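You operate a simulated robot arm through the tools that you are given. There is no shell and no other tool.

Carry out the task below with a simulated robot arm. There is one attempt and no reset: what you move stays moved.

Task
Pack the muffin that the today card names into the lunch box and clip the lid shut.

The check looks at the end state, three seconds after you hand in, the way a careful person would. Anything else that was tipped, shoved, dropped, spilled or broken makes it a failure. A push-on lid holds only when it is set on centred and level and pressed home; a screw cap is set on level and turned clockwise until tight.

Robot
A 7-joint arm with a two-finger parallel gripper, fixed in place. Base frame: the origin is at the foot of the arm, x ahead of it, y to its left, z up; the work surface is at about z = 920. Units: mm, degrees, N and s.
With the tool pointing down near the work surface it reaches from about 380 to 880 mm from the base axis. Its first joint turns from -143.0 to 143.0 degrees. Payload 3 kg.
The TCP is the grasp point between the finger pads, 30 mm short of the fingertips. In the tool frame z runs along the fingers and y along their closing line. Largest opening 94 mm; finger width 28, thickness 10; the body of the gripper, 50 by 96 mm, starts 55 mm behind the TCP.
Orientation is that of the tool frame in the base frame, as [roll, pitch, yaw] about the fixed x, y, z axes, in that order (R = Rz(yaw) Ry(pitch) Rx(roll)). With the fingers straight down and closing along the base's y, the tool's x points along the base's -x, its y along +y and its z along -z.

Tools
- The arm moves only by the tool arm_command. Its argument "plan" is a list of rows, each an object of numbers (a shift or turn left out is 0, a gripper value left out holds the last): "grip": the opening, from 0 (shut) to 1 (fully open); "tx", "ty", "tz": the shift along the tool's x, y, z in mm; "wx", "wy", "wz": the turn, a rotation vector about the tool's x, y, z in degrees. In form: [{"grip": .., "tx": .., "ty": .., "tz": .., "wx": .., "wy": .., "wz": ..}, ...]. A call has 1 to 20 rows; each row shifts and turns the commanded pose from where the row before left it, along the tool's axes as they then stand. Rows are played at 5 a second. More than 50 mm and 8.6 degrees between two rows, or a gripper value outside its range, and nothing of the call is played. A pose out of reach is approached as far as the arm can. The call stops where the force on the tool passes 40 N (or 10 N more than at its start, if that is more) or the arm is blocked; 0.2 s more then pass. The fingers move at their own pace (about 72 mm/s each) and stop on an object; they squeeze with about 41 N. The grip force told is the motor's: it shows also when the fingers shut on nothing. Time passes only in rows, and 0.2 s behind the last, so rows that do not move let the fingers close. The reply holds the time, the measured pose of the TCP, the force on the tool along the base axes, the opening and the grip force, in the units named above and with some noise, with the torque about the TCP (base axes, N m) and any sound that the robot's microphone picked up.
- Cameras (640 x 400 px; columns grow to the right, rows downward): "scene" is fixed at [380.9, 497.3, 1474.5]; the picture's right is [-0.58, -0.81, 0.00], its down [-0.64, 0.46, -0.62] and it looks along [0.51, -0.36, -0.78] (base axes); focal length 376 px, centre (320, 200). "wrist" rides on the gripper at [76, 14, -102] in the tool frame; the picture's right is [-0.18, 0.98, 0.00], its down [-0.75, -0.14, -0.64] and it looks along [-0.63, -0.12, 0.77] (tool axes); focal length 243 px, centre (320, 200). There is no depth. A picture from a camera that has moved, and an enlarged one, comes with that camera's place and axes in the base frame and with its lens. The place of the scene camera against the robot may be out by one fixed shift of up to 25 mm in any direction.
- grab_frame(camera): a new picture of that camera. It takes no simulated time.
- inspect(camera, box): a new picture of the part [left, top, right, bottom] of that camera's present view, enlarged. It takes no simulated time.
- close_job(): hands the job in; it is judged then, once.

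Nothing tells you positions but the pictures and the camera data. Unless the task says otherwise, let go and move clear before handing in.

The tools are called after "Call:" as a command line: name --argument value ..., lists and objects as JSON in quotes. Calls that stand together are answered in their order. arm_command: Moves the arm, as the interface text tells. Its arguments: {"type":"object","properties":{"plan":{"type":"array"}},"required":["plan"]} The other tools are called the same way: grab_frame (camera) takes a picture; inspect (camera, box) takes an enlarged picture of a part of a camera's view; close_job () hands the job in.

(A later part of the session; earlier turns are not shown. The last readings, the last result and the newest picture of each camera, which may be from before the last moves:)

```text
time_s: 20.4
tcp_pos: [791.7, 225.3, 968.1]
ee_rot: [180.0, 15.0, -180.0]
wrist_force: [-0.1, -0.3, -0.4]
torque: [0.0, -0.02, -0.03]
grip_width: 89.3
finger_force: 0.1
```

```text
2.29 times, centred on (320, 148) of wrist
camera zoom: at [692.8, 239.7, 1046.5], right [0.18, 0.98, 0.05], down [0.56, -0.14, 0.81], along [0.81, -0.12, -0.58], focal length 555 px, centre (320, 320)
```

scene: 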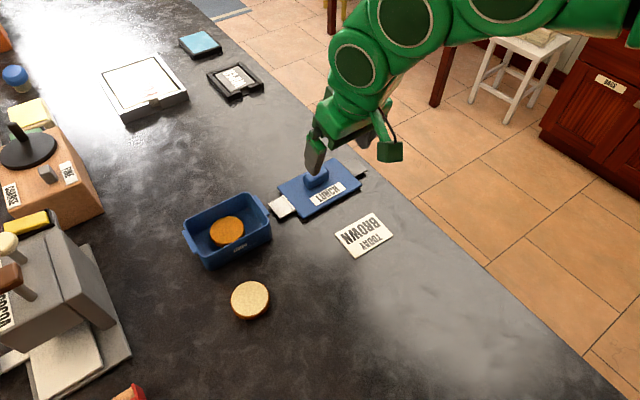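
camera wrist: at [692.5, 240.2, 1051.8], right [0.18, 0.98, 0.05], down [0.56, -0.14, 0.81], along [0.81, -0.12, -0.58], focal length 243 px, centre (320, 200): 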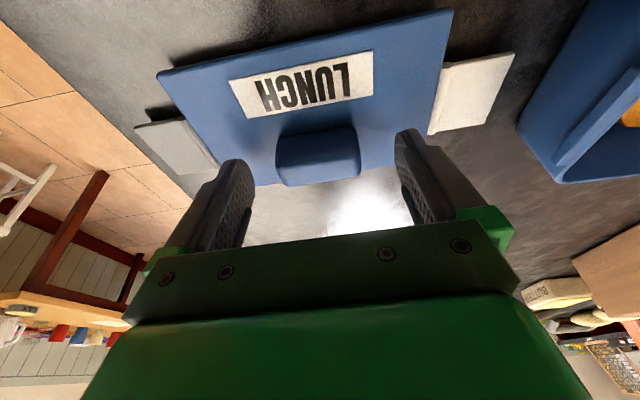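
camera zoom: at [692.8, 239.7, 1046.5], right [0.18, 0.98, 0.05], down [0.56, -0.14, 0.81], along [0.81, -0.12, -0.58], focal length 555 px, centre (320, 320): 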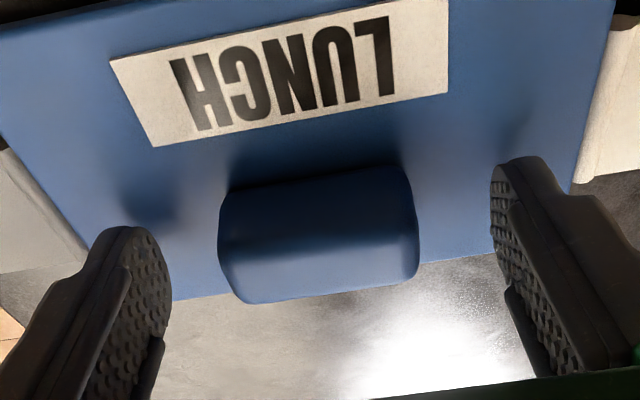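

No contact yet, and the tips sit just above the lid plate on both sides of the handle. I'll close on the handle.

Call:
arm_command --plan '[{"grip": 0.4}, {}, {}, {}]'

Call:
inspect --camera "wrist" --box '[180, 60, 460, 235]'

Call:
inspect --camera "scene" --box '[240, 120, 400, 230]'

```text
time_s: 21.4
tcp_pos: [792.5, 224.9, 967.8]
ee_rot: [-179.9, 14.9, -180.0]
wrist_force: [0.1, 0.2, -0.3]
torque: [0.01, -0.02, -0.03]
grip_width: 49.0
finger_force: 41.2
```

```text
2.29 times, centred on (320, 148) of wrist
camera zoom: at [692.8, 239.7, 1046.5], right [0.18, 0.98, 0.05], down [0.56, -0.14, 0.81], along [0.81, -0.12, -0.58], focal length 555 px, centre (320, 320)
```

zoom: 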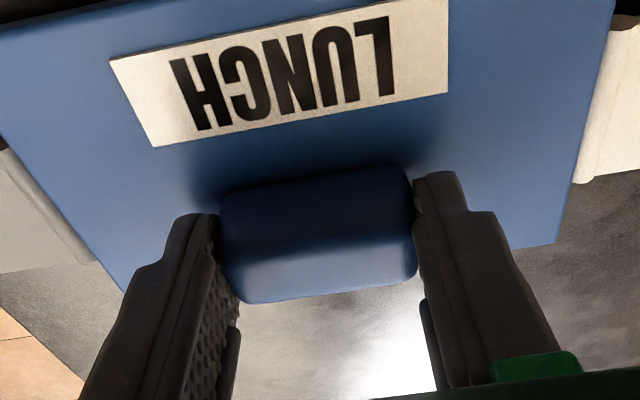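

```text
3.64 times, centred on (320, 175) of scene
camera zoom: at [380.9, 497.3, 1474.5], right [-0.58, -0.81, 0.0], down [-0.64, 0.46, -0.62], along [0.51, -0.36, -0.78], focal length 1368 px, centre (320, 291)
```

zoom: 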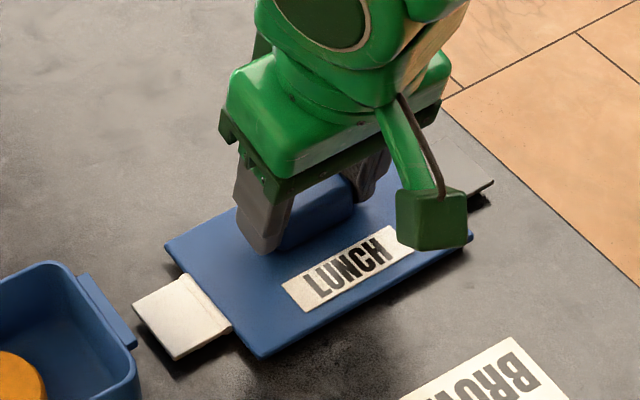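

The handle is gripped at 49 mm. I'll lift a little and check that the lid hangs level.

Call:
arm_command --plan '[{"tx": -3.9, "tz": -14.5}, {"tx": -3.9, "tz": -14.5}, {"tx": -5.2, "tz": -19.3}, {}, {}]'

Call:
grab_frame --camera "wrist"

Call:
inspect --camera "scene" --box '[220, 100, 400, 230]'

```text
time_s: 22.6
tcp_pos: [791.9, 224.1, 1017.3]
ee_rot: [-180.0, 15.0, 180.0]
wrist_force: [-0.4, 0.0, -1.7]
torque: [0.0, -0.01, -0.02]
grip_width: 49.3
finger_force: 40.8
```

```text
taken
camera wrist: at [692.4, 238.5, 1096.8], right [0.18, 0.98, 0.05], down [0.56, -0.14, 0.82], along [0.81, -0.12, -0.58], focal length 243 px, centre (320, 200)
```

wrist: 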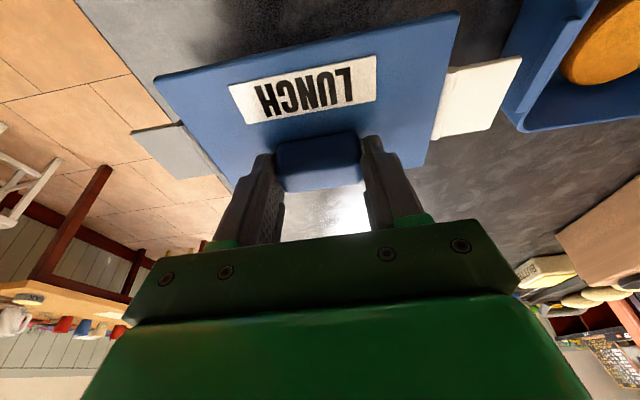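

```text
3.08 times, centred on (310, 165) of scene
camera zoom: at [380.9, 497.3, 1474.5], right [-0.58, -0.81, 0.0], down [-0.64, 0.46, -0.62], along [0.51, -0.36, -0.78], focal length 1157 px, centre (351, 308)
```

zoom: 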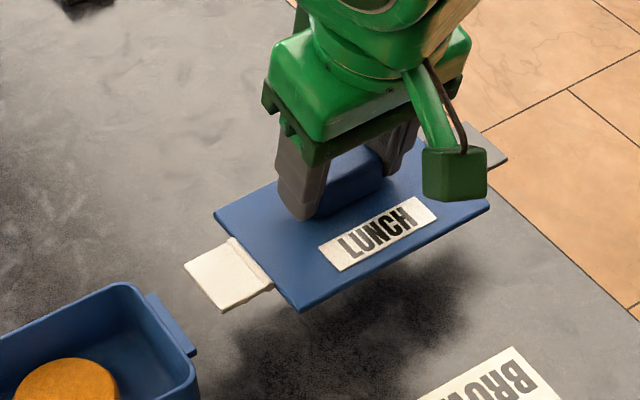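

The lid hangs level, weighs about 1.5 N, and its end tabs stay straight out. I'll raise it more, carry it over the box and turn it about −1.7° to match the box.

Call:
arm_command --plan '[{"tx": -5.8, "tz": -21.7}, {"tx": -5.8, "tz": -21.7}, {"ty": 38}, {"ty": 38}, {"ty": 38}, {"ty": 38}, {"ty": 38.6, "tx": -1.45, "tz": 0.39}, {"wx": 0.44, "wz": 1.64}, {}, {}]'

Call:
grab_frame --camera "wrist"

Call:
inspect --camera "wrist" --box '[120, 0, 540, 200]'

Call:
inspect --camera "scene" --box '[160, 120, 340, 290]'

```text
time_s: 24.8
tcp_pos: [793.2, 416.3, 1062.0]
ee_rot: [180.0, 15.0, 178.3]
wrist_force: [-0.1, 1.1, -0.4]
torque: [-0.01, 0.01, -0.01]
grip_width: 48.9
finger_force: 41.4
```

```text
taken
camera wrist: at [693.9, 433.2, 1141.4], right [0.21, 0.98, 0.05], down [0.56, -0.16, 0.82], along [0.8, -0.14, -0.58], focal length 243 px, centre (320, 200)
```

wrist: 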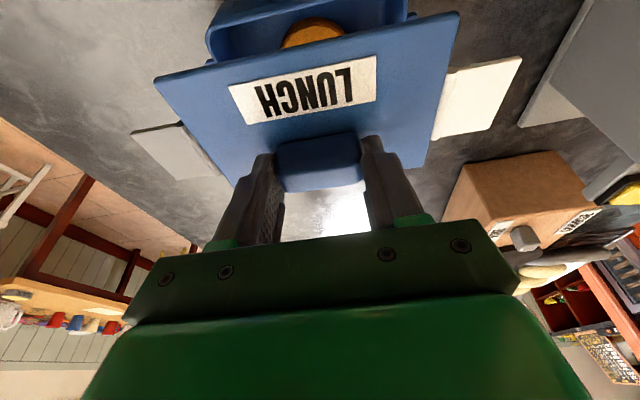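

```text
1.52 times, centred on (330, 100) of wrist
camera zoom: at [693.9, 433.2, 1141.4], right [0.21, 0.98, 0.05], down [0.56, -0.16, 0.82], along [0.8, -0.14, -0.58], focal length 370 px, centre (305, 352)
```

zoom: 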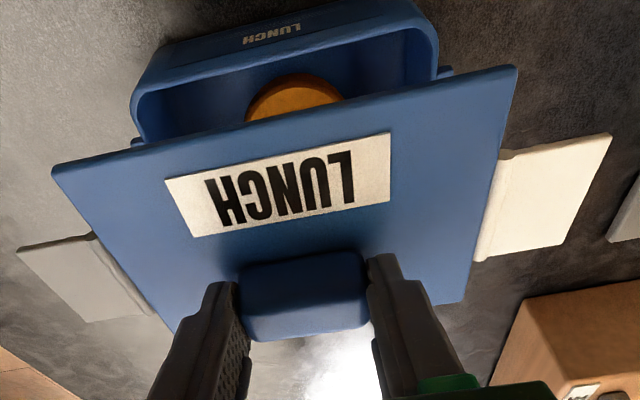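

```text
2.35 times, centred on (250, 205) of scene
camera zoom: at [380.9, 497.3, 1474.5], right [-0.58, -0.81, 0.0], down [-0.64, 0.46, -0.62], along [0.51, -0.36, -0.78], focal length 885 px, centre (485, 188)
```

zoom: 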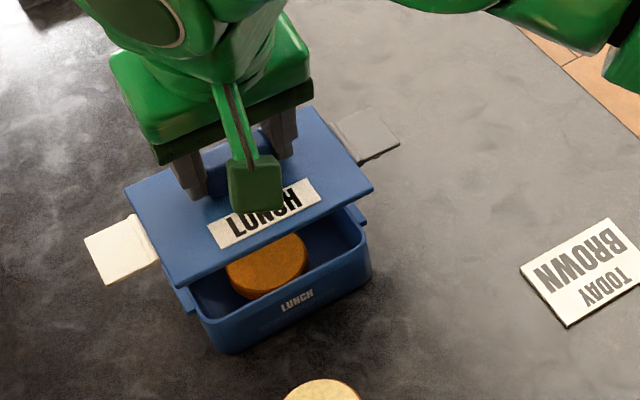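

The lid is over the box. I'll lower it to about 10 mm above the rim and compare the edges.

Call:
arm_command --plan '[{"tx": 4.8, "tz": 17.9}, {"tx": 4.8, "tz": 17.9}, {}, {}]'

Call:
inspect --camera "wrist" --box '[120, 0, 540, 200]'

Call:
inspect --camera "scene" --box '[170, 150, 310, 280]'

```text
time_s: 25.8
tcp_pos: [794.5, 415.4, 1025.5]
ee_rot: [179.9, 15.1, 178.3]
wrist_force: [0.1, 0.1, -0.7]
torque: [0.0, 0.04, 0.02]
grip_width: 49.2
finger_force: 40.9
```

```text
1.52 times, centred on (330, 100) of wrist
camera zoom: at [694.4, 433.0, 1104.6], right [0.21, 0.98, 0.05], down [0.56, -0.16, 0.82], along [0.8, -0.14, -0.58], focal length 370 px, centre (305, 352)
```

zoom: 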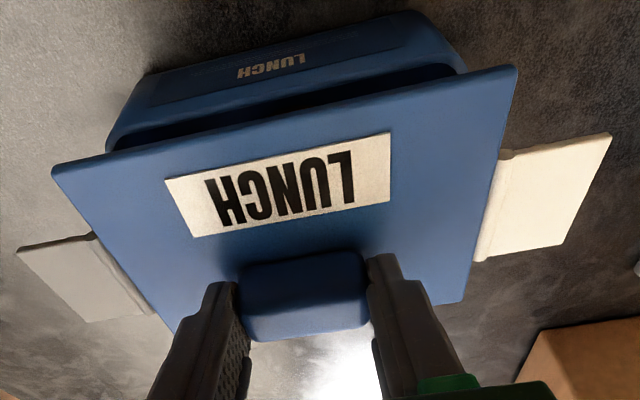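

```text
3.08 times, centred on (240, 215) of scene
camera zoom: at [380.9, 497.3, 1474.5], right [-0.58, -0.81, 0.0], down [-0.64, 0.46, -0.62], along [0.51, -0.36, -0.78], focal length 1157 px, centre (566, 154)
```

zoom: 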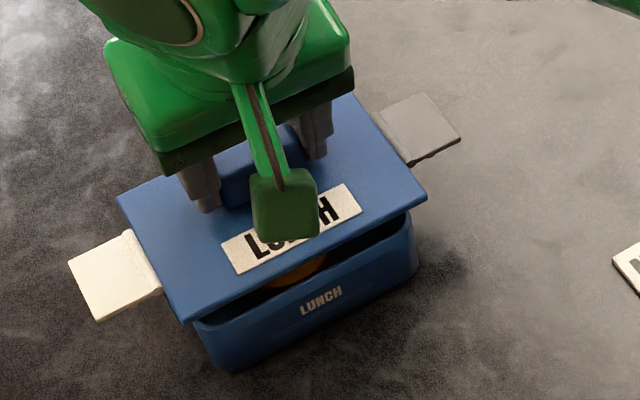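

Sideways alignment looks good, but the lid may be a few mm too near in x. I'll lower another 6 mm and zoom in on the edges for a finer comparison.

Call:
arm_command --plan '[{"tx": 1.55, "tz": 5.8}, {}, {}]'

Call:
inspect --camera "wrist" --box '[140, 0, 320, 120]'

Call:
inspect --camera "wrist" --box '[320, 0, 500, 120]'

Call:
inspect --camera "scene" --box '[180, 180, 290, 270]'

```text
time_s: 26.6
tcp_pos: [794.1, 415.6, 1017.9]
ee_rot: [179.9, 15.0, 178.3]
wrist_force: [-1.0, -0.1, -0.2]
torque: [0.0, 0.03, -0.01]
grip_width: 49.1
finger_force: 41.1
```

```text
3.33 times, centred on (230, 60) of wrist
camera zoom: at [694.4, 433.5, 1098.5], right [0.21, 0.98, 0.05], down [0.56, -0.16, 0.82], along [0.8, -0.14, -0.58], focal length 809 px, centre (620, 667)
```

zoom: 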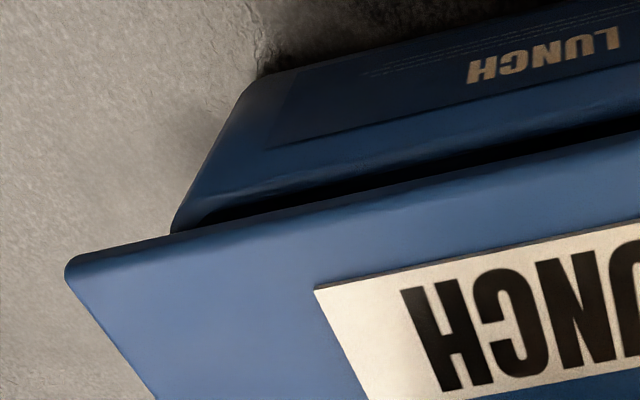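

```text
3.33 times, centred on (410, 60) of wrist
camera zoom: at [694.4, 433.5, 1098.5], right [0.21, 0.98, 0.05], down [0.56, -0.16, 0.82], along [0.8, -0.14, -0.58], focal length 809 px, centre (20, 667)
```

zoom: 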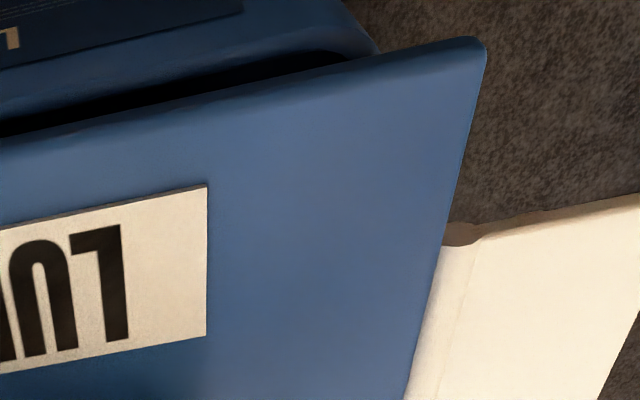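

```text
4.44 times, centred on (235, 225) of scene
camera zoom: at [380.9, 497.3, 1474.5], right [-0.58, -0.81, 0.0], down [-0.64, 0.46, -0.62], along [0.51, -0.36, -0.78], focal length 1672 px, centre (698, 89)
```

zoom: 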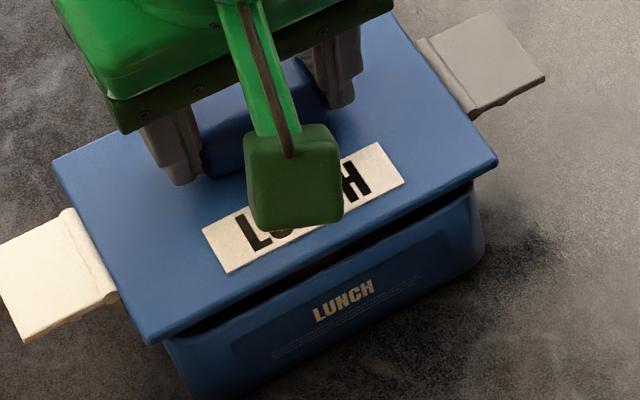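

The edges look close to aligned; I'll zoom tightly on the two near corners in the scene view to quantify the overhang.

Call:
inspect --camera "scene" --box '[260, 200, 308, 240]'

Call:
inspect --camera "scene" --box '[178, 240, 238, 280]'

Call:
inspect --camera "wrist" --box '[150, 30, 250, 100]'

Call:
inspect --camera "wrist" --box '[380, 0, 480, 70]'

```text
10.00 times, centred on (284, 220) of scene
camera zoom: at [380.9, 497.3, 1474.5], right [-0.58, -0.81, 0.0], down [-0.64, 0.46, -0.62], along [0.51, -0.36, -0.78], focal length 3761 px, centre (680, 0)
```

zoom: 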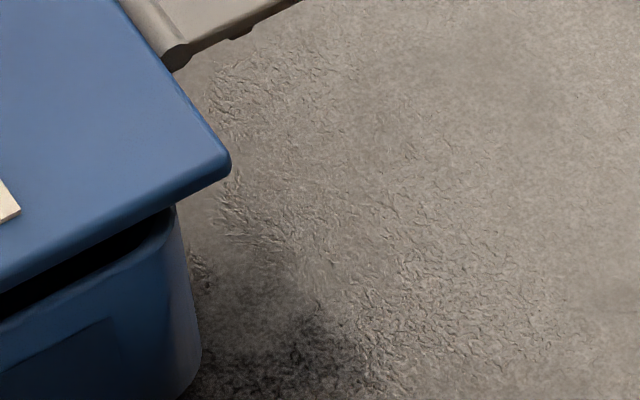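

```text
10.00 times, centred on (208, 260) of scene
camera zoom: at [380.9, 497.3, 1474.5], right [-0.58, -0.81, 0.0], down [-0.64, 0.46, -0.62], along [0.51, -0.36, -0.78], focal length 3761 px, centre (1440, -400)
```

zoom: 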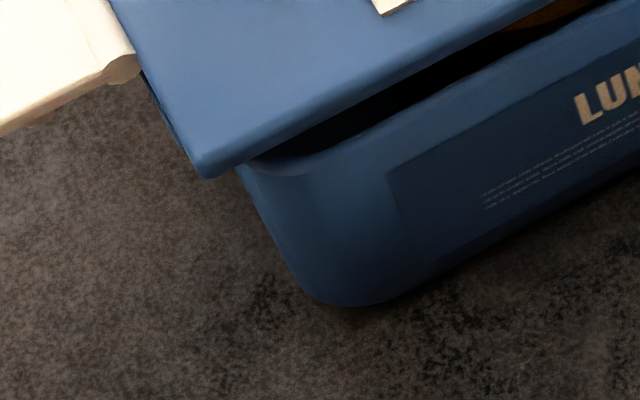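

```text
5.71 times, centred on (200, 65) of wrist
camera zoom: at [694.4, 433.5, 1098.5], right [0.21, 0.98, 0.05], down [0.56, -0.16, 0.82], along [0.8, -0.14, -0.58], focal length 1386 px, centre (1006, 971)
```

zoom: 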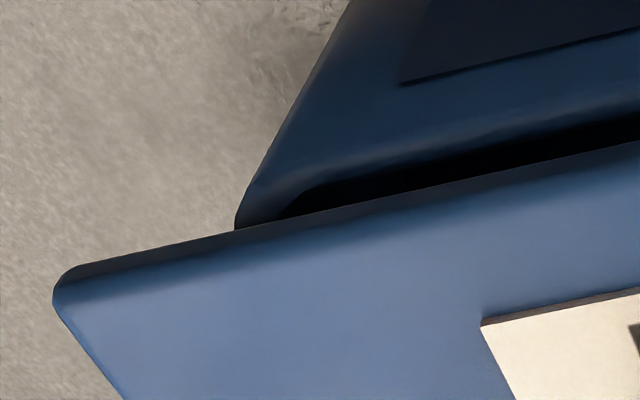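

```text
5.71 times, centred on (430, 35) of wrist
camera zoom: at [694.4, 433.5, 1098.5], right [0.21, 0.98, 0.05], down [0.56, -0.16, 0.82], along [0.8, -0.14, -0.58], focal length 1386 px, centre (-309, 1143)
```

zoom: 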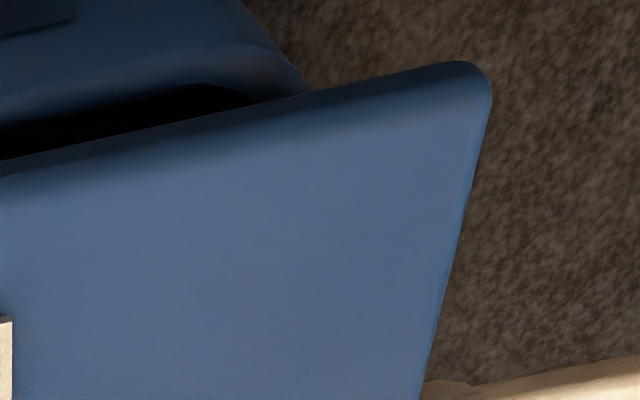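

The overhangs are within about 1 mm of centred; a nudge of +0.8 mm in x and +1 mm in y should even them out. Then I'll lower in small steps and watch the force.

Call:
arm_command --plan '[{"tx": -0.77, "tz": 0.2, "ty": 1.0}, {"tx": 0.78, "tz": 2.9}, {"tx": 0.52, "tz": 1.93}, {}]'

Call:
inspect --camera "scene" --box '[170, 170, 310, 280]'

Call:
inspect --camera "wrist" --box '[140, 0, 500, 140]'

```text
time_s: 27.6
tcp_pos: [794.1, 416.9, 1013.6]
ee_rot: [180.0, 15.0, 178.4]
wrist_force: [-0.9, -0.9, -1.2]
torque: [0.05, -0.02, -0.01]
grip_width: 49.2
finger_force: 41.4
```

```text
3.64 times, centred on (240, 225) of scene
camera zoom: at [380.9, 497.3, 1474.5], right [-0.58, -0.81, 0.0], down [-0.64, 0.46, -0.62], along [0.51, -0.36, -0.78], focal length 1368 px, centre (611, 109)
```

zoom: 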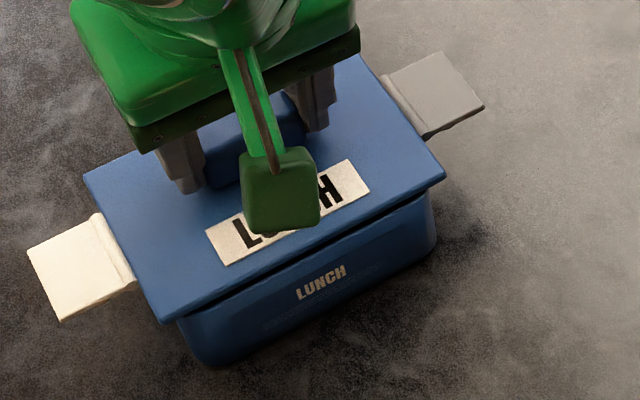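

```text
1.78 times, centred on (320, 70) of wrist
camera zoom: at [695.3, 434.4, 1093.3], right [0.21, 0.98, 0.05], down [0.56, -0.16, 0.82], along [0.8, -0.14, -0.58], focal length 431 px, centre (320, 431)
```

zoom: 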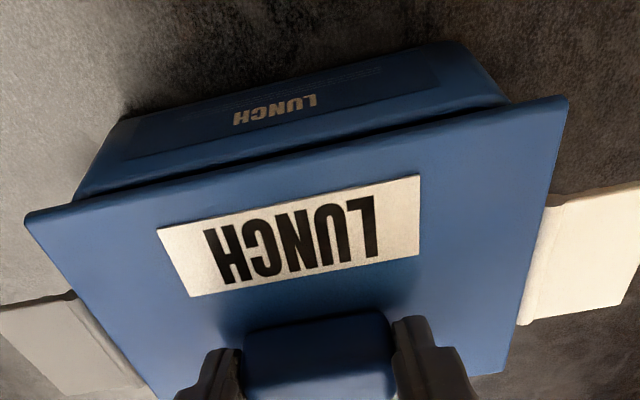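

No contact yet. I'll zoom again on the near corners with this smaller gap before engaging the lip.

Call:
inspect --camera "scene" --box '[252, 200, 316, 240]'

Call:
inspect --camera "scene" --box '[178, 240, 242, 280]'

Call:
inspect --camera "wrist" --box '[150, 30, 262, 100]'

Call:
inspect --camera "wrist" --box '[380, 0, 492, 70]'

```text
10.00 times, centred on (284, 220) of scene
camera zoom: at [380.9, 497.3, 1474.5], right [-0.58, -0.81, 0.0], down [-0.64, 0.46, -0.62], along [0.51, -0.36, -0.78], focal length 3761 px, centre (680, 0)
```

zoom: 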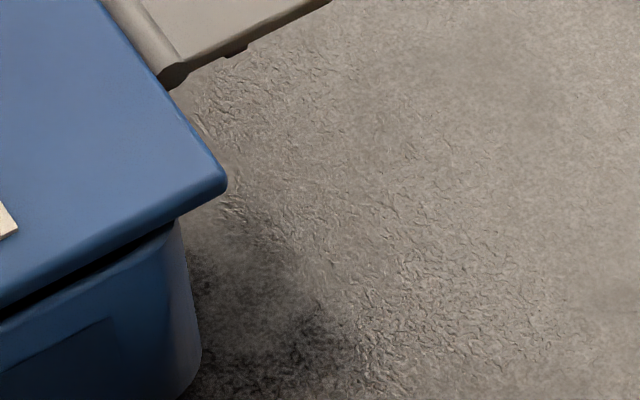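

```text
10.00 times, centred on (210, 260) of scene
camera zoom: at [380.9, 497.3, 1474.5], right [-0.58, -0.81, 0.0], down [-0.64, 0.46, -0.62], along [0.51, -0.36, -0.78], focal length 3761 px, centre (1420, -400)
```

zoom: 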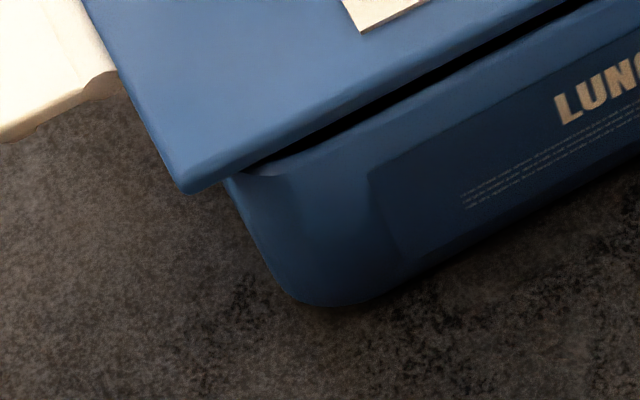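

```text
5.71 times, centred on (206, 65) of wrist
camera zoom: at [695.3, 434.4, 1093.3], right [0.21, 0.98, 0.05], down [0.56, -0.16, 0.82], along [0.8, -0.14, -0.58], focal length 1386 px, centre (971, 971)
```

zoom: 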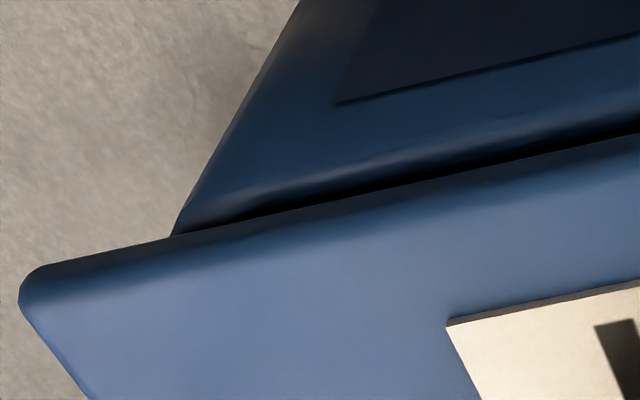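

```text
5.71 times, centred on (436, 35) of wrist
camera zoom: at [695.3, 434.4, 1093.3], right [0.21, 0.98, 0.05], down [0.56, -0.16, 0.82], along [0.8, -0.14, -0.58], focal length 1386 px, centre (-343, 1143)
```

zoom: 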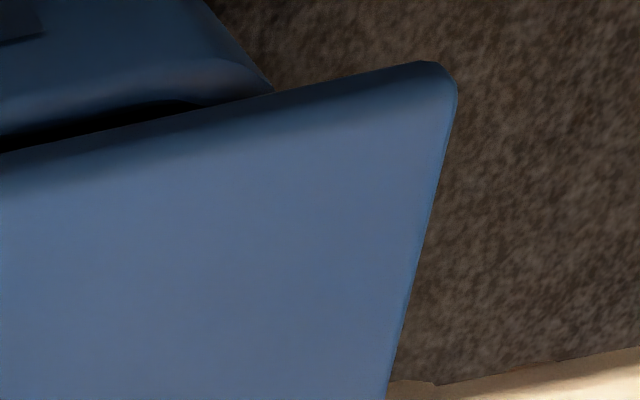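

Side overhangs are now equal within about half a millimetre. I'll continue down in small steps, watching the force.

Call:
arm_command --plan '[{"tx": 0.52, "tz": 1.93}, {"tx": 0.39, "tz": 1.45}, {}]'

```text
time_s: 28.4
tcp_pos: [794.5, 415.9, 1010.8]
ee_rot: [-180.0, 15.0, 178.2]
wrist_force: [-0.8, -1.0, 4.6]
torque: [0.0, 0.26, 0.03]
grip_width: 49.0
finger_force: 41.1
```

First contact: about 6 N upward, and the torque puts it at the near side (x≈755). I'll look at the gap to see whether the lip is catching on the near rim.

Call:
inspect --camera "scene" --box '[252, 200, 316, 240]'

Call:
inspect --camera "scene" --box '[178, 240, 242, 280]'

Call:
inspect --camera "wrist" --box '[150, 30, 262, 100]'

Call:
inspect --camera "wrist" --box '[380, 0, 492, 70]'

Call:
inspect --camera "scene" --box '[170, 170, 310, 280]'

```text
10.00 times, centred on (284, 220) of scene
camera zoom: at [380.9, 497.3, 1474.5], right [-0.58, -0.81, 0.0], down [-0.64, 0.46, -0.62], along [0.51, -0.36, -0.78], focal length 3761 px, centre (680, 0)
```

zoom: 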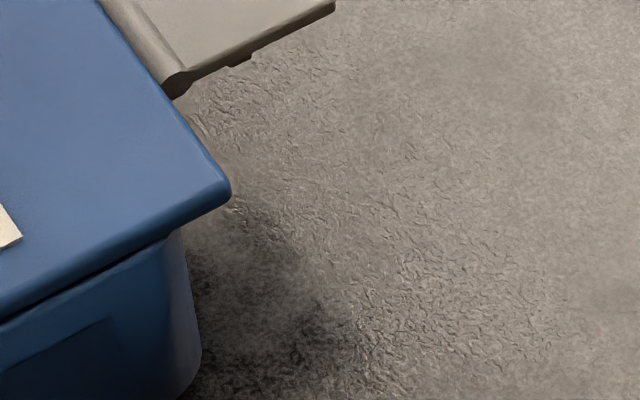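

```text
10.00 times, centred on (210, 260) of scene
camera zoom: at [380.9, 497.3, 1474.5], right [-0.58, -0.81, 0.0], down [-0.64, 0.46, -0.62], along [0.51, -0.36, -0.78], focal length 3761 px, centre (1420, -400)
```

zoom: 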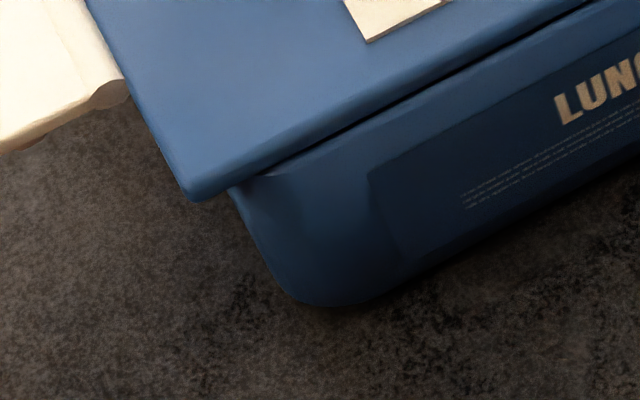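

```text
5.71 times, centred on (206, 65) of wrist
camera zoom: at [695.1, 434.0, 1090.5], right [0.21, 0.98, 0.05], down [0.56, -0.16, 0.82], along [0.8, -0.14, -0.58], focal length 1386 px, centre (971, 971)
```

zoom: 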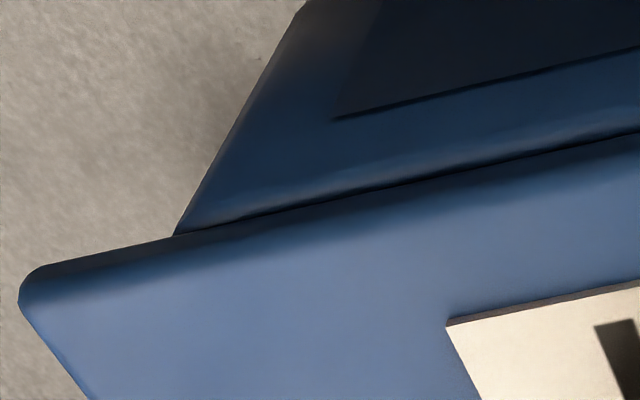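

```text
5.71 times, centred on (436, 35) of wrist
camera zoom: at [695.1, 434.0, 1090.5], right [0.21, 0.98, 0.05], down [0.56, -0.16, 0.82], along [0.8, -0.14, -0.58], focal length 1386 px, centre (-343, 1143)
```

zoom: 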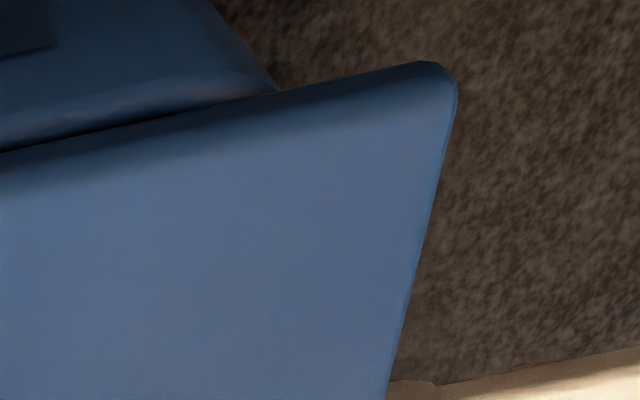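

```text
3.64 times, centred on (240, 225) of scene
camera zoom: at [380.9, 497.3, 1474.5], right [-0.58, -0.81, 0.0], down [-0.64, 0.46, -0.62], along [0.51, -0.36, -0.78], focal length 1368 px, centre (611, 109)
```

zoom: 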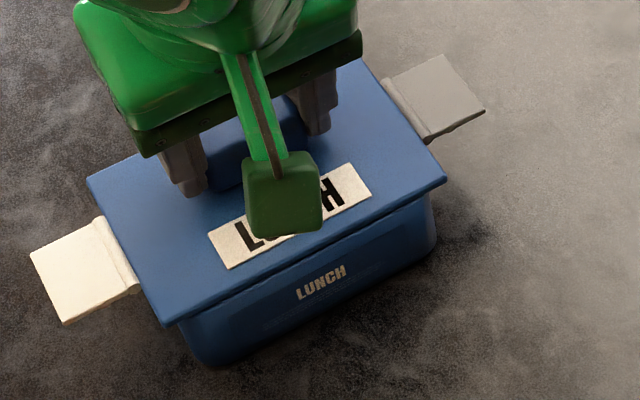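

The plate is nearly on the rim, but contact is only at the near side, which suggests the lid still sits slightly too near. I'll lift 2 mm, shift +1.2 mm in x and lower to the same height to compare.

Call:
arm_command --plan '[{"tx": -0.52, "tz": -1.93}, {"tx": -1.16, "tz": 0.31}, {"tx": 0.52, "tz": 1.93}, {}, {}]'

```text
time_s: 29.6
tcp_pos: [796.0, 415.0, 1011.1]
ee_rot: [180.0, 15.0, 178.4]
wrist_force: [1.3, -0.1, 8.2]
torque: [-0.08, 0.25, -0.03]
grip_width: 49.1
finger_force: 40.9
```

Call:
inspect --camera "scene" --box '[252, 200, 316, 240]'

Call:
inspect --camera "scene" --box '[178, 240, 242, 280]'

Call:
inspect --camera "wrist" --box '[262, 20, 374, 90]'

Call:
inspect --camera "scene" --box '[215, 215, 279, 255]'

```text
10.00 times, centred on (284, 220) of scene
camera zoom: at [380.9, 497.3, 1474.5], right [-0.58, -0.81, 0.0], down [-0.64, 0.46, -0.62], along [0.51, -0.36, -0.78], focal length 3761 px, centre (680, 0)
```

zoom: 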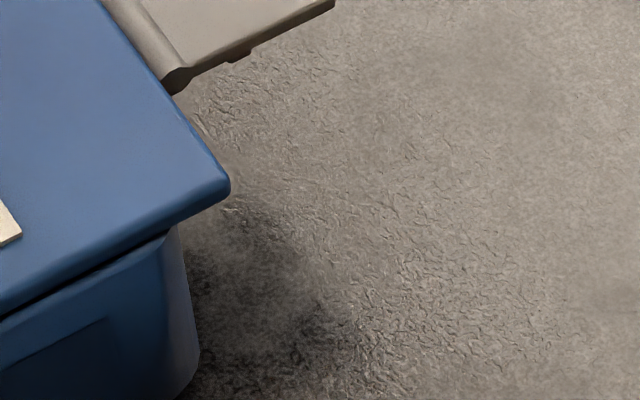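

```text
10.00 times, centred on (210, 260) of scene
camera zoom: at [380.9, 497.3, 1474.5], right [-0.58, -0.81, 0.0], down [-0.64, 0.46, -0.62], along [0.51, -0.36, -0.78], focal length 3761 px, centre (1420, -400)
```

zoom: 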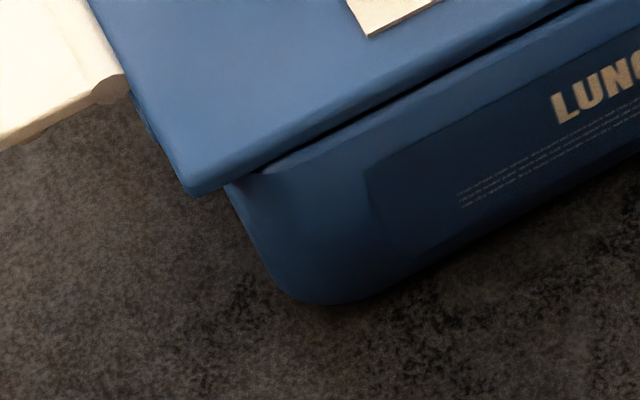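

```text
5.71 times, centred on (318, 55) of wrist
camera zoom: at [696.0, 433.6, 1090.4], right [0.21, 0.98, 0.05], down [0.56, -0.16, 0.82], along [0.8, -0.14, -0.58], focal length 1386 px, centre (331, 1029)
```

zoom: 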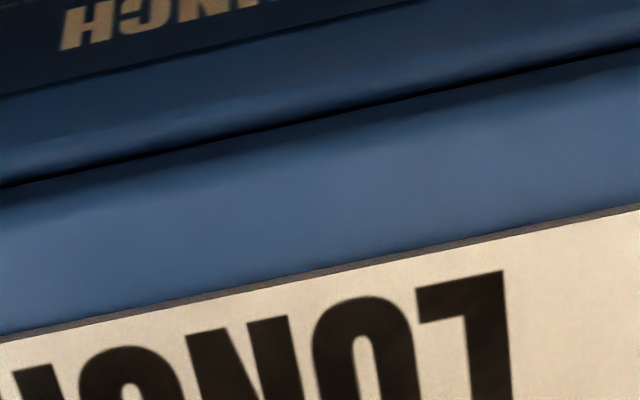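

```text
10.00 times, centred on (247, 235) of scene
camera zoom: at [380.9, 497.3, 1474.5], right [-0.58, -0.81, 0.0], down [-0.64, 0.46, -0.62], along [0.51, -0.36, -0.78], focal length 3761 px, centre (1050, -150)
```

zoom: 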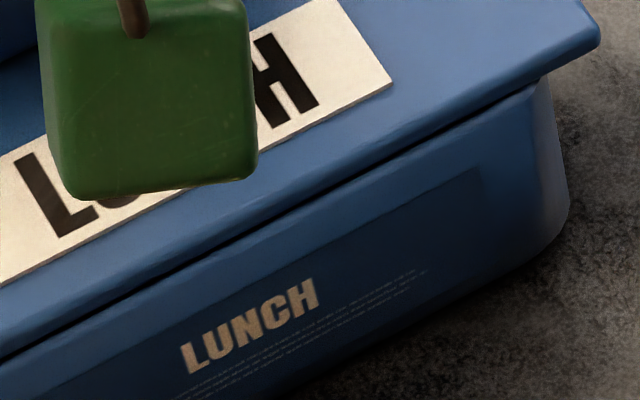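

The box shifted slightly with the lid, so the lip seems to be starting into the opening rather than sitting on top of the rim. I'll press down a millimetre at a time and watch how the force develops.

Call:
arm_command --plan '[{"tx": 0.26, "tz": 0.97}, {"tx": 0.26, "tz": 0.97}, {}]'

```text
time_s: 30.4
tcp_pos: [794.8, 416.6, 1011.1]
ee_rot: [179.9, 15.0, 178.3]
wrist_force: [1.1, -3.2, 29.1]
torque: [-0.12, -0.25, 0.02]
grip_width: 49.0
finger_force: 41.0
```

The force rose to 29 N without further travel, and the resultant is now under the handle, so the lid is resting evenly on the rim. I'll ease off, release it, and back away to check how it sits before pressing home.

Call:
arm_command --plan '[{"tx": -0.4, "tz": -1.5}, {}, {"grip": 0.75}, {}, {}, {"tx": -5.2, "tz": -19.3}, {"tx": -7.8, "tz": -29}, {"tx": -7.8, "tz": -29}, {}]'

Call:
grab_frame --camera "wrist"

Call:
inspect --camera "scene" --box '[170, 170, 310, 280]'

```text
time_s: 32.4
tcp_pos: [795.5, 416.2, 1089.3]
ee_rot: [-180.0, 15.0, 178.3]
wrist_force: [0.0, -0.1, 0.2]
torque: [0.0, -0.01, -0.01]
grip_width: 70.4
finger_force: 0.0
```

```text
taken
camera wrist: at [695.3, 433.3, 1169.7], right [0.21, 0.98, 0.05], down [0.56, -0.16, 0.82], along [0.8, -0.14, -0.58], focal length 243 px, centre (320, 200)
```

wrist: 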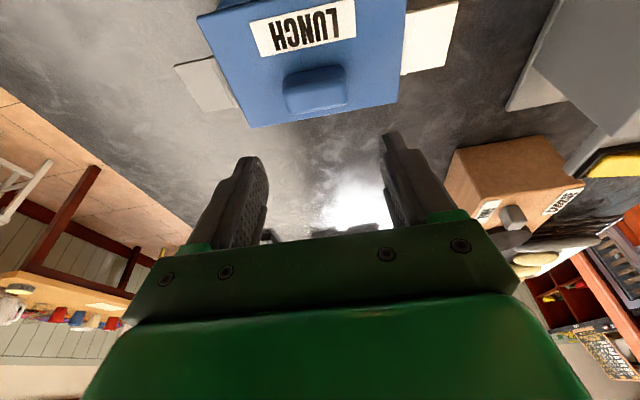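

```text
3.64 times, centred on (240, 225) of scene
camera zoom: at [380.9, 497.3, 1474.5], right [-0.58, -0.81, 0.0], down [-0.64, 0.46, -0.62], along [0.51, -0.36, -0.78], focal length 1368 px, centre (611, 109)
```

zoom: 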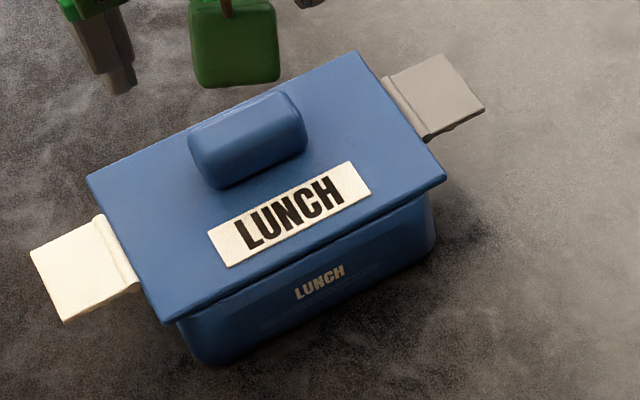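

The lid is sitting on the box, apparently level. I'll back off and tilt the camera nearly horizontal to look at the gap between the plate and the rim from the side.

Call:
arm_command --plan '[{"tx": 37.4, "tz": -10}, {"tx": 37.4, "tz": -10}, {"tx": 37.4, "tz": -10}, {"tx": 37.4, "tz": -10}, {"wy": -7}, {"wy": -7}, {"wy": -7}, {"wy": -7}, {"wy": -7}, {"tx": 19, "tz": 16}, {"tx": 19, "tz": 16}, {}]'

Call:
grab_frame --camera "wrist"

Call:
grab_frame --camera "scene"

```text
time_s: 35.0
tcp_pos: [641.1, 420.5, 1040.4]
ee_rot: [180.0, 50.1, 178.4]
wrist_force: [0.0, -0.9, 0.3]
torque: [-0.01, -0.02, 0.02]
grip_width: 70.6
finger_force: 0.0
```

```text
taken
camera wrist: at [514.4, 438.4, 1048.2], right [0.15, 0.98, 0.14], down [-0.01, -0.14, 0.99], along [0.99, -0.15, -0.01], focal length 243 px, centre (320, 200)
```

wrist: 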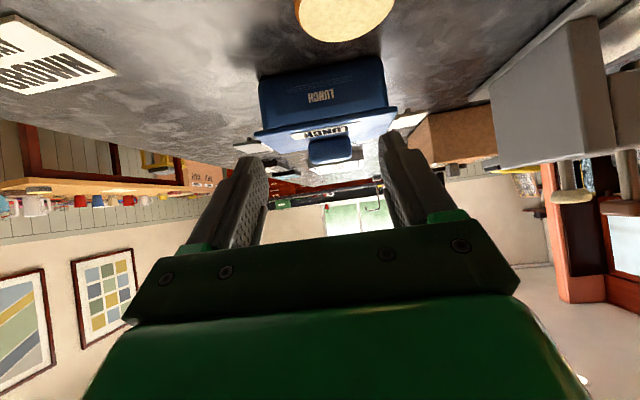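

```text
taken
```

scene: 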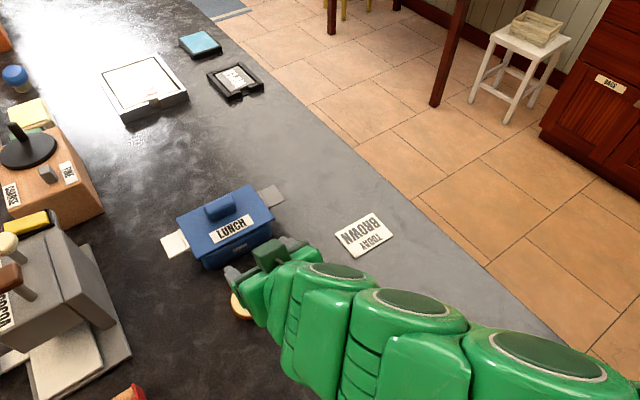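

Call:
inspect --camera "wrist" --box '[240, 45, 420, 170]'

Call:
inspect --camera "wrist" --box '[245, 95, 325, 145]'

Call:
inspect --camera "wrist" --box '[325, 85, 405, 135]'

```text
3.20 times, centred on (330, 108) of wrist
camera zoom: at [514.4, 438.4, 1048.2], right [0.15, 0.98, 0.14], down [-0.01, -0.14, 0.99], along [0.99, -0.15, -0.01], focal length 776 px, centre (288, 496)
```

zoom: 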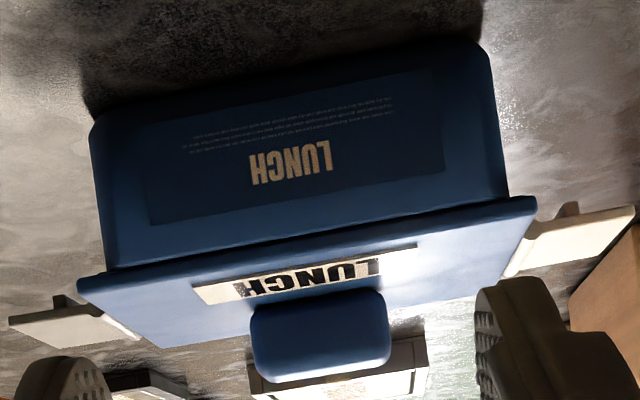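

```text
8.00 times, centred on (285, 120) of wrist
camera zoom: at [514.4, 438.4, 1048.2], right [0.15, 0.98, 0.14], down [-0.01, -0.14, 0.99], along [0.99, -0.15, -0.01], focal length 1941 px, centre (600, 840)
```

zoom: 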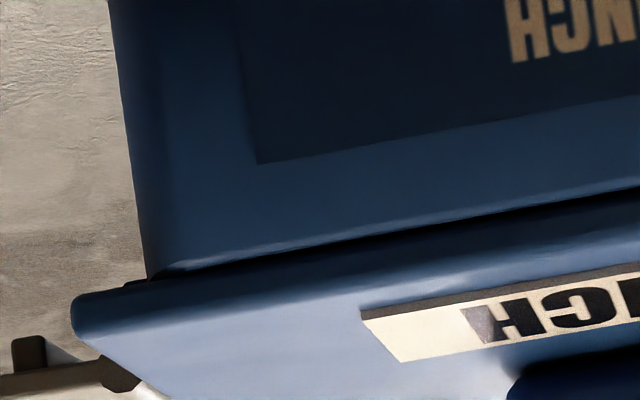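

```text
8.00 times, centred on (365, 110) of wrist
camera zoom: at [514.4, 438.4, 1048.2], right [0.15, 0.98, 0.14], down [-0.01, -0.14, 0.99], along [0.99, -0.15, -0.01], focal length 1941 px, centre (-40, 920)
```

zoom: 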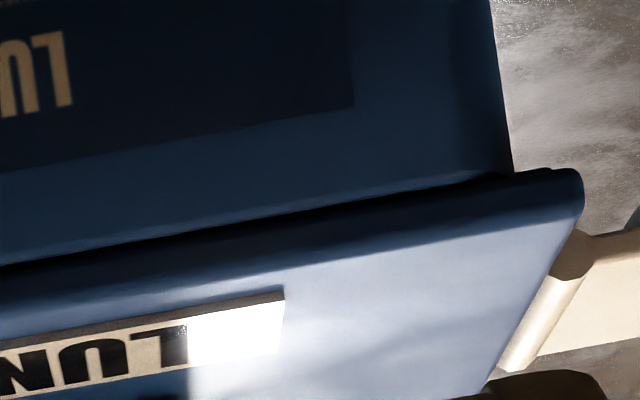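

From the side the plate looks almost down on the rim. I'll zoom further to judge the remaining gap and the near overhang.

Call:
inspect --camera "wrist" --box '[250, 110, 290, 135]'

Call:
inspect --camera "wrist" --box '[375, 95, 415, 120]'

Call:
inspect --camera "wrist" --box '[305, 105, 345, 130]'

Call:
inspect --camera "scene" --box '[160, 175, 300, 275]'

```text
16.00 times, centred on (270, 122) of wrist
camera zoom: at [514.4, 438.4, 1048.2], right [0.15, 0.98, 0.14], down [-0.01, -0.14, 0.99], along [0.99, -0.15, -0.01], focal length 3882 px, centre (1120, 1440)
```

zoom: 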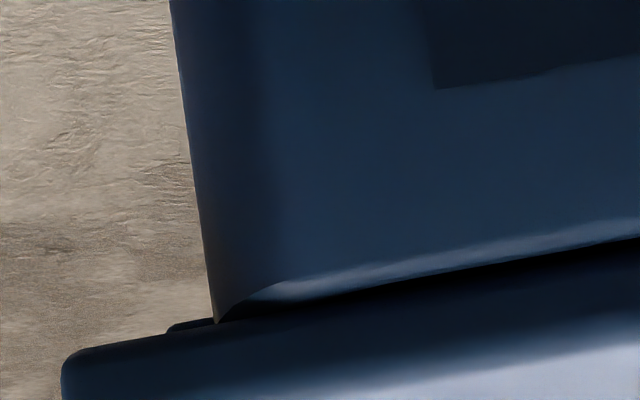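

```text
16.00 times, centred on (395, 108) of wrist
camera zoom: at [514.4, 438.4, 1048.2], right [0.15, 0.98, 0.14], down [-0.01, -0.14, 0.99], along [0.99, -0.15, -0.01], focal length 3882 px, centre (-880, 1680)
```

zoom: 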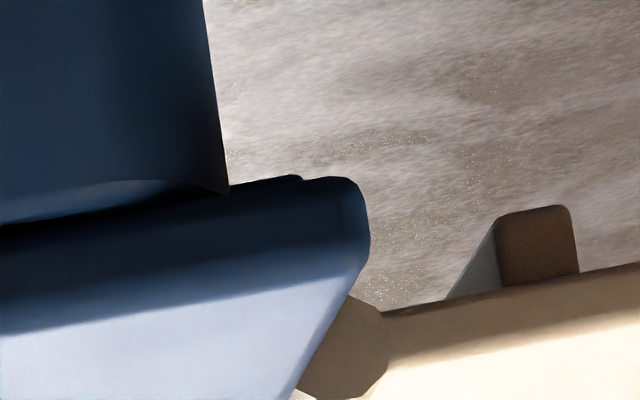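

```text
16.00 times, centred on (325, 118) of wrist
camera zoom: at [514.4, 438.4, 1048.2], right [0.15, 0.98, 0.14], down [-0.01, -0.14, 0.99], along [0.99, -0.15, -0.01], focal length 3882 px, centre (240, 1520)
```

zoom: 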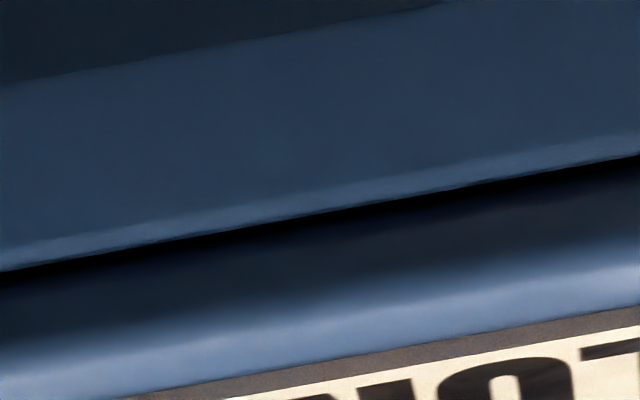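

```text
4.00 times, centred on (230, 225) of scene
camera zoom: at [380.9, 497.3, 1474.5], right [-0.58, -0.81, 0.0], down [-0.64, 0.46, -0.62], along [0.51, -0.36, -0.78], focal length 1505 px, centre (680, 100)
```

zoom: 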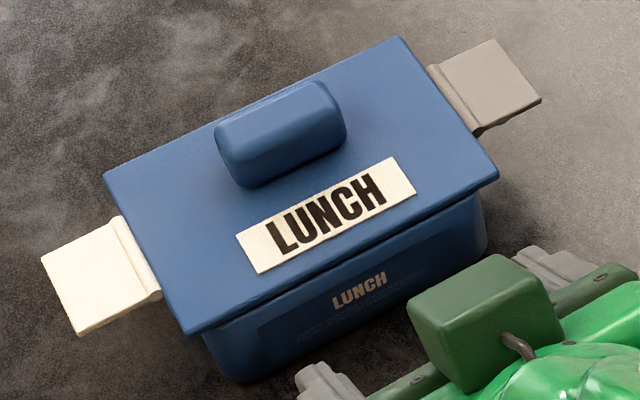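

The gap is about 1 mm, and the near edge seems roughly flush with the rim crest, so the lid may be about 3 mm too far out in x. A look along the y direction from the low-y side would show both overhangs at once, so I'll swing the camera there.

Call:
arm_command --plan '[{"tx": -23, "tz": -19.3}, {"tx": -23, "tz": -19.3}, {"wx": -5.745, "wz": -4.82}, {"wx": -5.745, "wz": -4.82}, {"wx": -5.745, "wz": -4.82}, {"wx": -5.745, "wz": -4.82}, {"wx": -5.745, "wz": -4.82}, {"wx": -5.745, "wz": -4.82}, {"wx": -5.745, "wz": -4.82}, {"wx": -5.745, "wz": -4.82}, {"wx": -5.745, "wz": -4.82}, {"wx": -5.745, "wz": -4.82}, {"wx": -5.745, "wz": -4.82}, {"wx": -5.745, "wz": -4.82}, {}]'

Call:
grab_frame --camera "scene"

```text
time_s: 38.2
tcp_pos: [641.5, 419.9, 1099.2]
ee_rot: [-180.0, 50.1, -91.6]
wrist_force: [-0.2, 0.1, 0.6]
torque: [-0.02, -0.01, -0.02]
grip_width: 70.7
finger_force: 0.0
```

```text
taken
```

scene: 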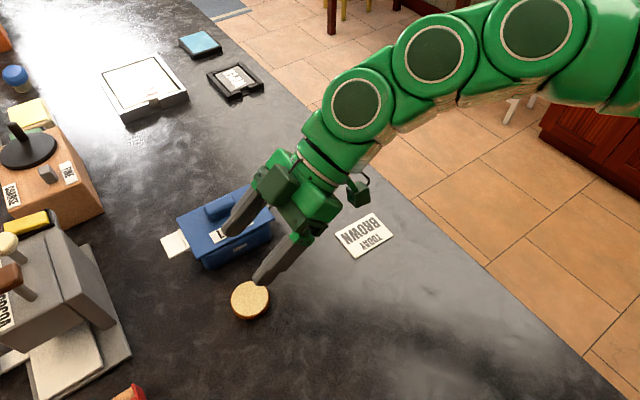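

The swing worked. Now I'll move back along −y, then out in x, and lower for the side view.

Call:
arm_command --plan '[{"tx": 25.7, "tz": -30.6}, {"tx": 25.7, "tz": -30.6}, {"tx": 25.7, "tz": -30.6}, {"ty": -48}, {"ty": -48}, {"ty": -48}, {"tx": 23, "tz": 19.3}, {"tx": 23, "tz": 19.3}, {}]'

Call:
grab_frame --camera "wrist"

Call:
inspect --camera "wrist" --box '[240, 45, 420, 170]'

```text
time_s: 40.2
tcp_pos: [782.1, 296.6, 1036.5]
ee_rot: [180.0, 50.0, -91.7]
wrist_force: [0.3, -0.4, -0.4]
torque: [-0.04, 0.0, 0.02]
grip_width: 70.7
finger_force: 0.0
```

```text
taken
camera wrist: at [763.5, 170.2, 1045.1], right [-0.98, 0.15, 0.14], down [0.14, -0.01, 0.99], along [0.15, 0.99, -0.01], focal length 243 px, centre (320, 200)
```

wrist: 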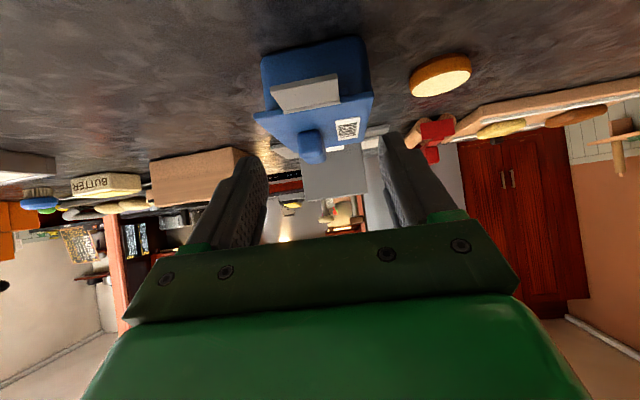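

```text
3.20 times, centred on (330, 108) of wrist
camera zoom: at [763.5, 170.2, 1045.1], right [-0.98, 0.15, 0.14], down [0.14, -0.01, 0.99], along [0.15, 0.99, -0.01], focal length 776 px, centre (288, 496)
```

zoom: 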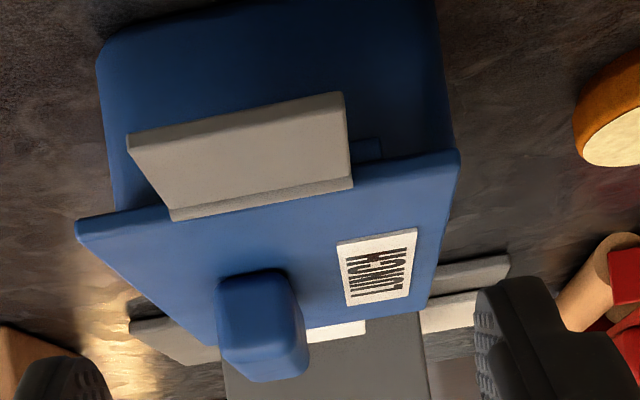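

This side view shows it clearly: the lid overhangs the far side more than the near side, an offset of about +2.7 mm in x. I'll zoom in to check the gap and levelness too.

Call:
inspect --camera "wrist" --box '[255, 90, 311, 125]'

Call:
inspect --camera "wrist" --box '[335, 75, 391, 110]'

Call:
inspect --camera "wrist" --box '[250, 30, 390, 130]'

```text
11.43 times, centred on (283, 108) of wrist
camera zoom: at [763.5, 170.2, 1045.1], right [-0.98, 0.15, 0.14], down [0.14, -0.01, 0.99], along [0.15, 0.99, -0.01], focal length 2773 px, centre (743, 1257)
```

zoom: 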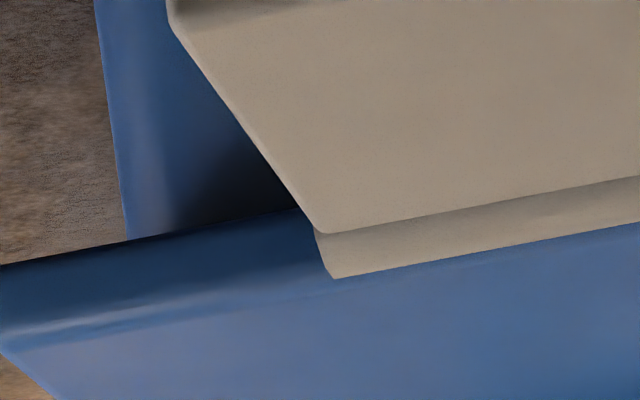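

```text
11.43 times, centred on (363, 92) of wrist
camera zoom: at [763.5, 170.2, 1045.1], right [-0.98, 0.15, 0.14], down [0.14, -0.01, 0.99], along [0.15, 0.99, -0.01], focal length 2773 px, centre (-171, 1429)
```

zoom: 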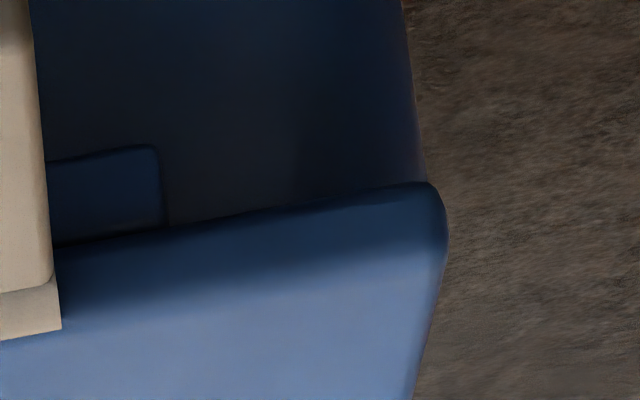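

```text
4.00 times, centred on (320, 80) of wrist
camera zoom: at [763.5, 170.2, 1045.1], right [-0.98, 0.15, 0.14], down [0.14, -0.01, 0.99], along [0.15, 0.99, -0.01], focal length 970 px, centre (320, 680)
```

zoom: 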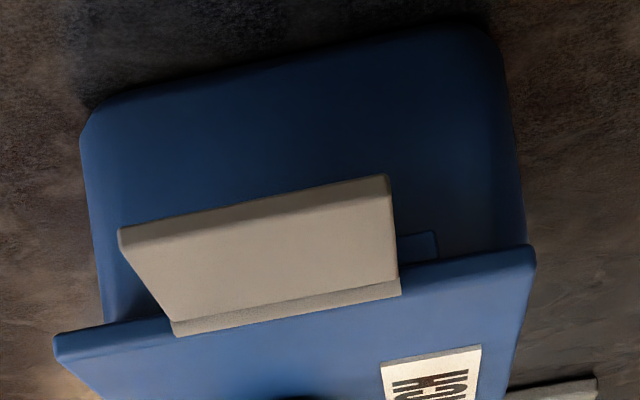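

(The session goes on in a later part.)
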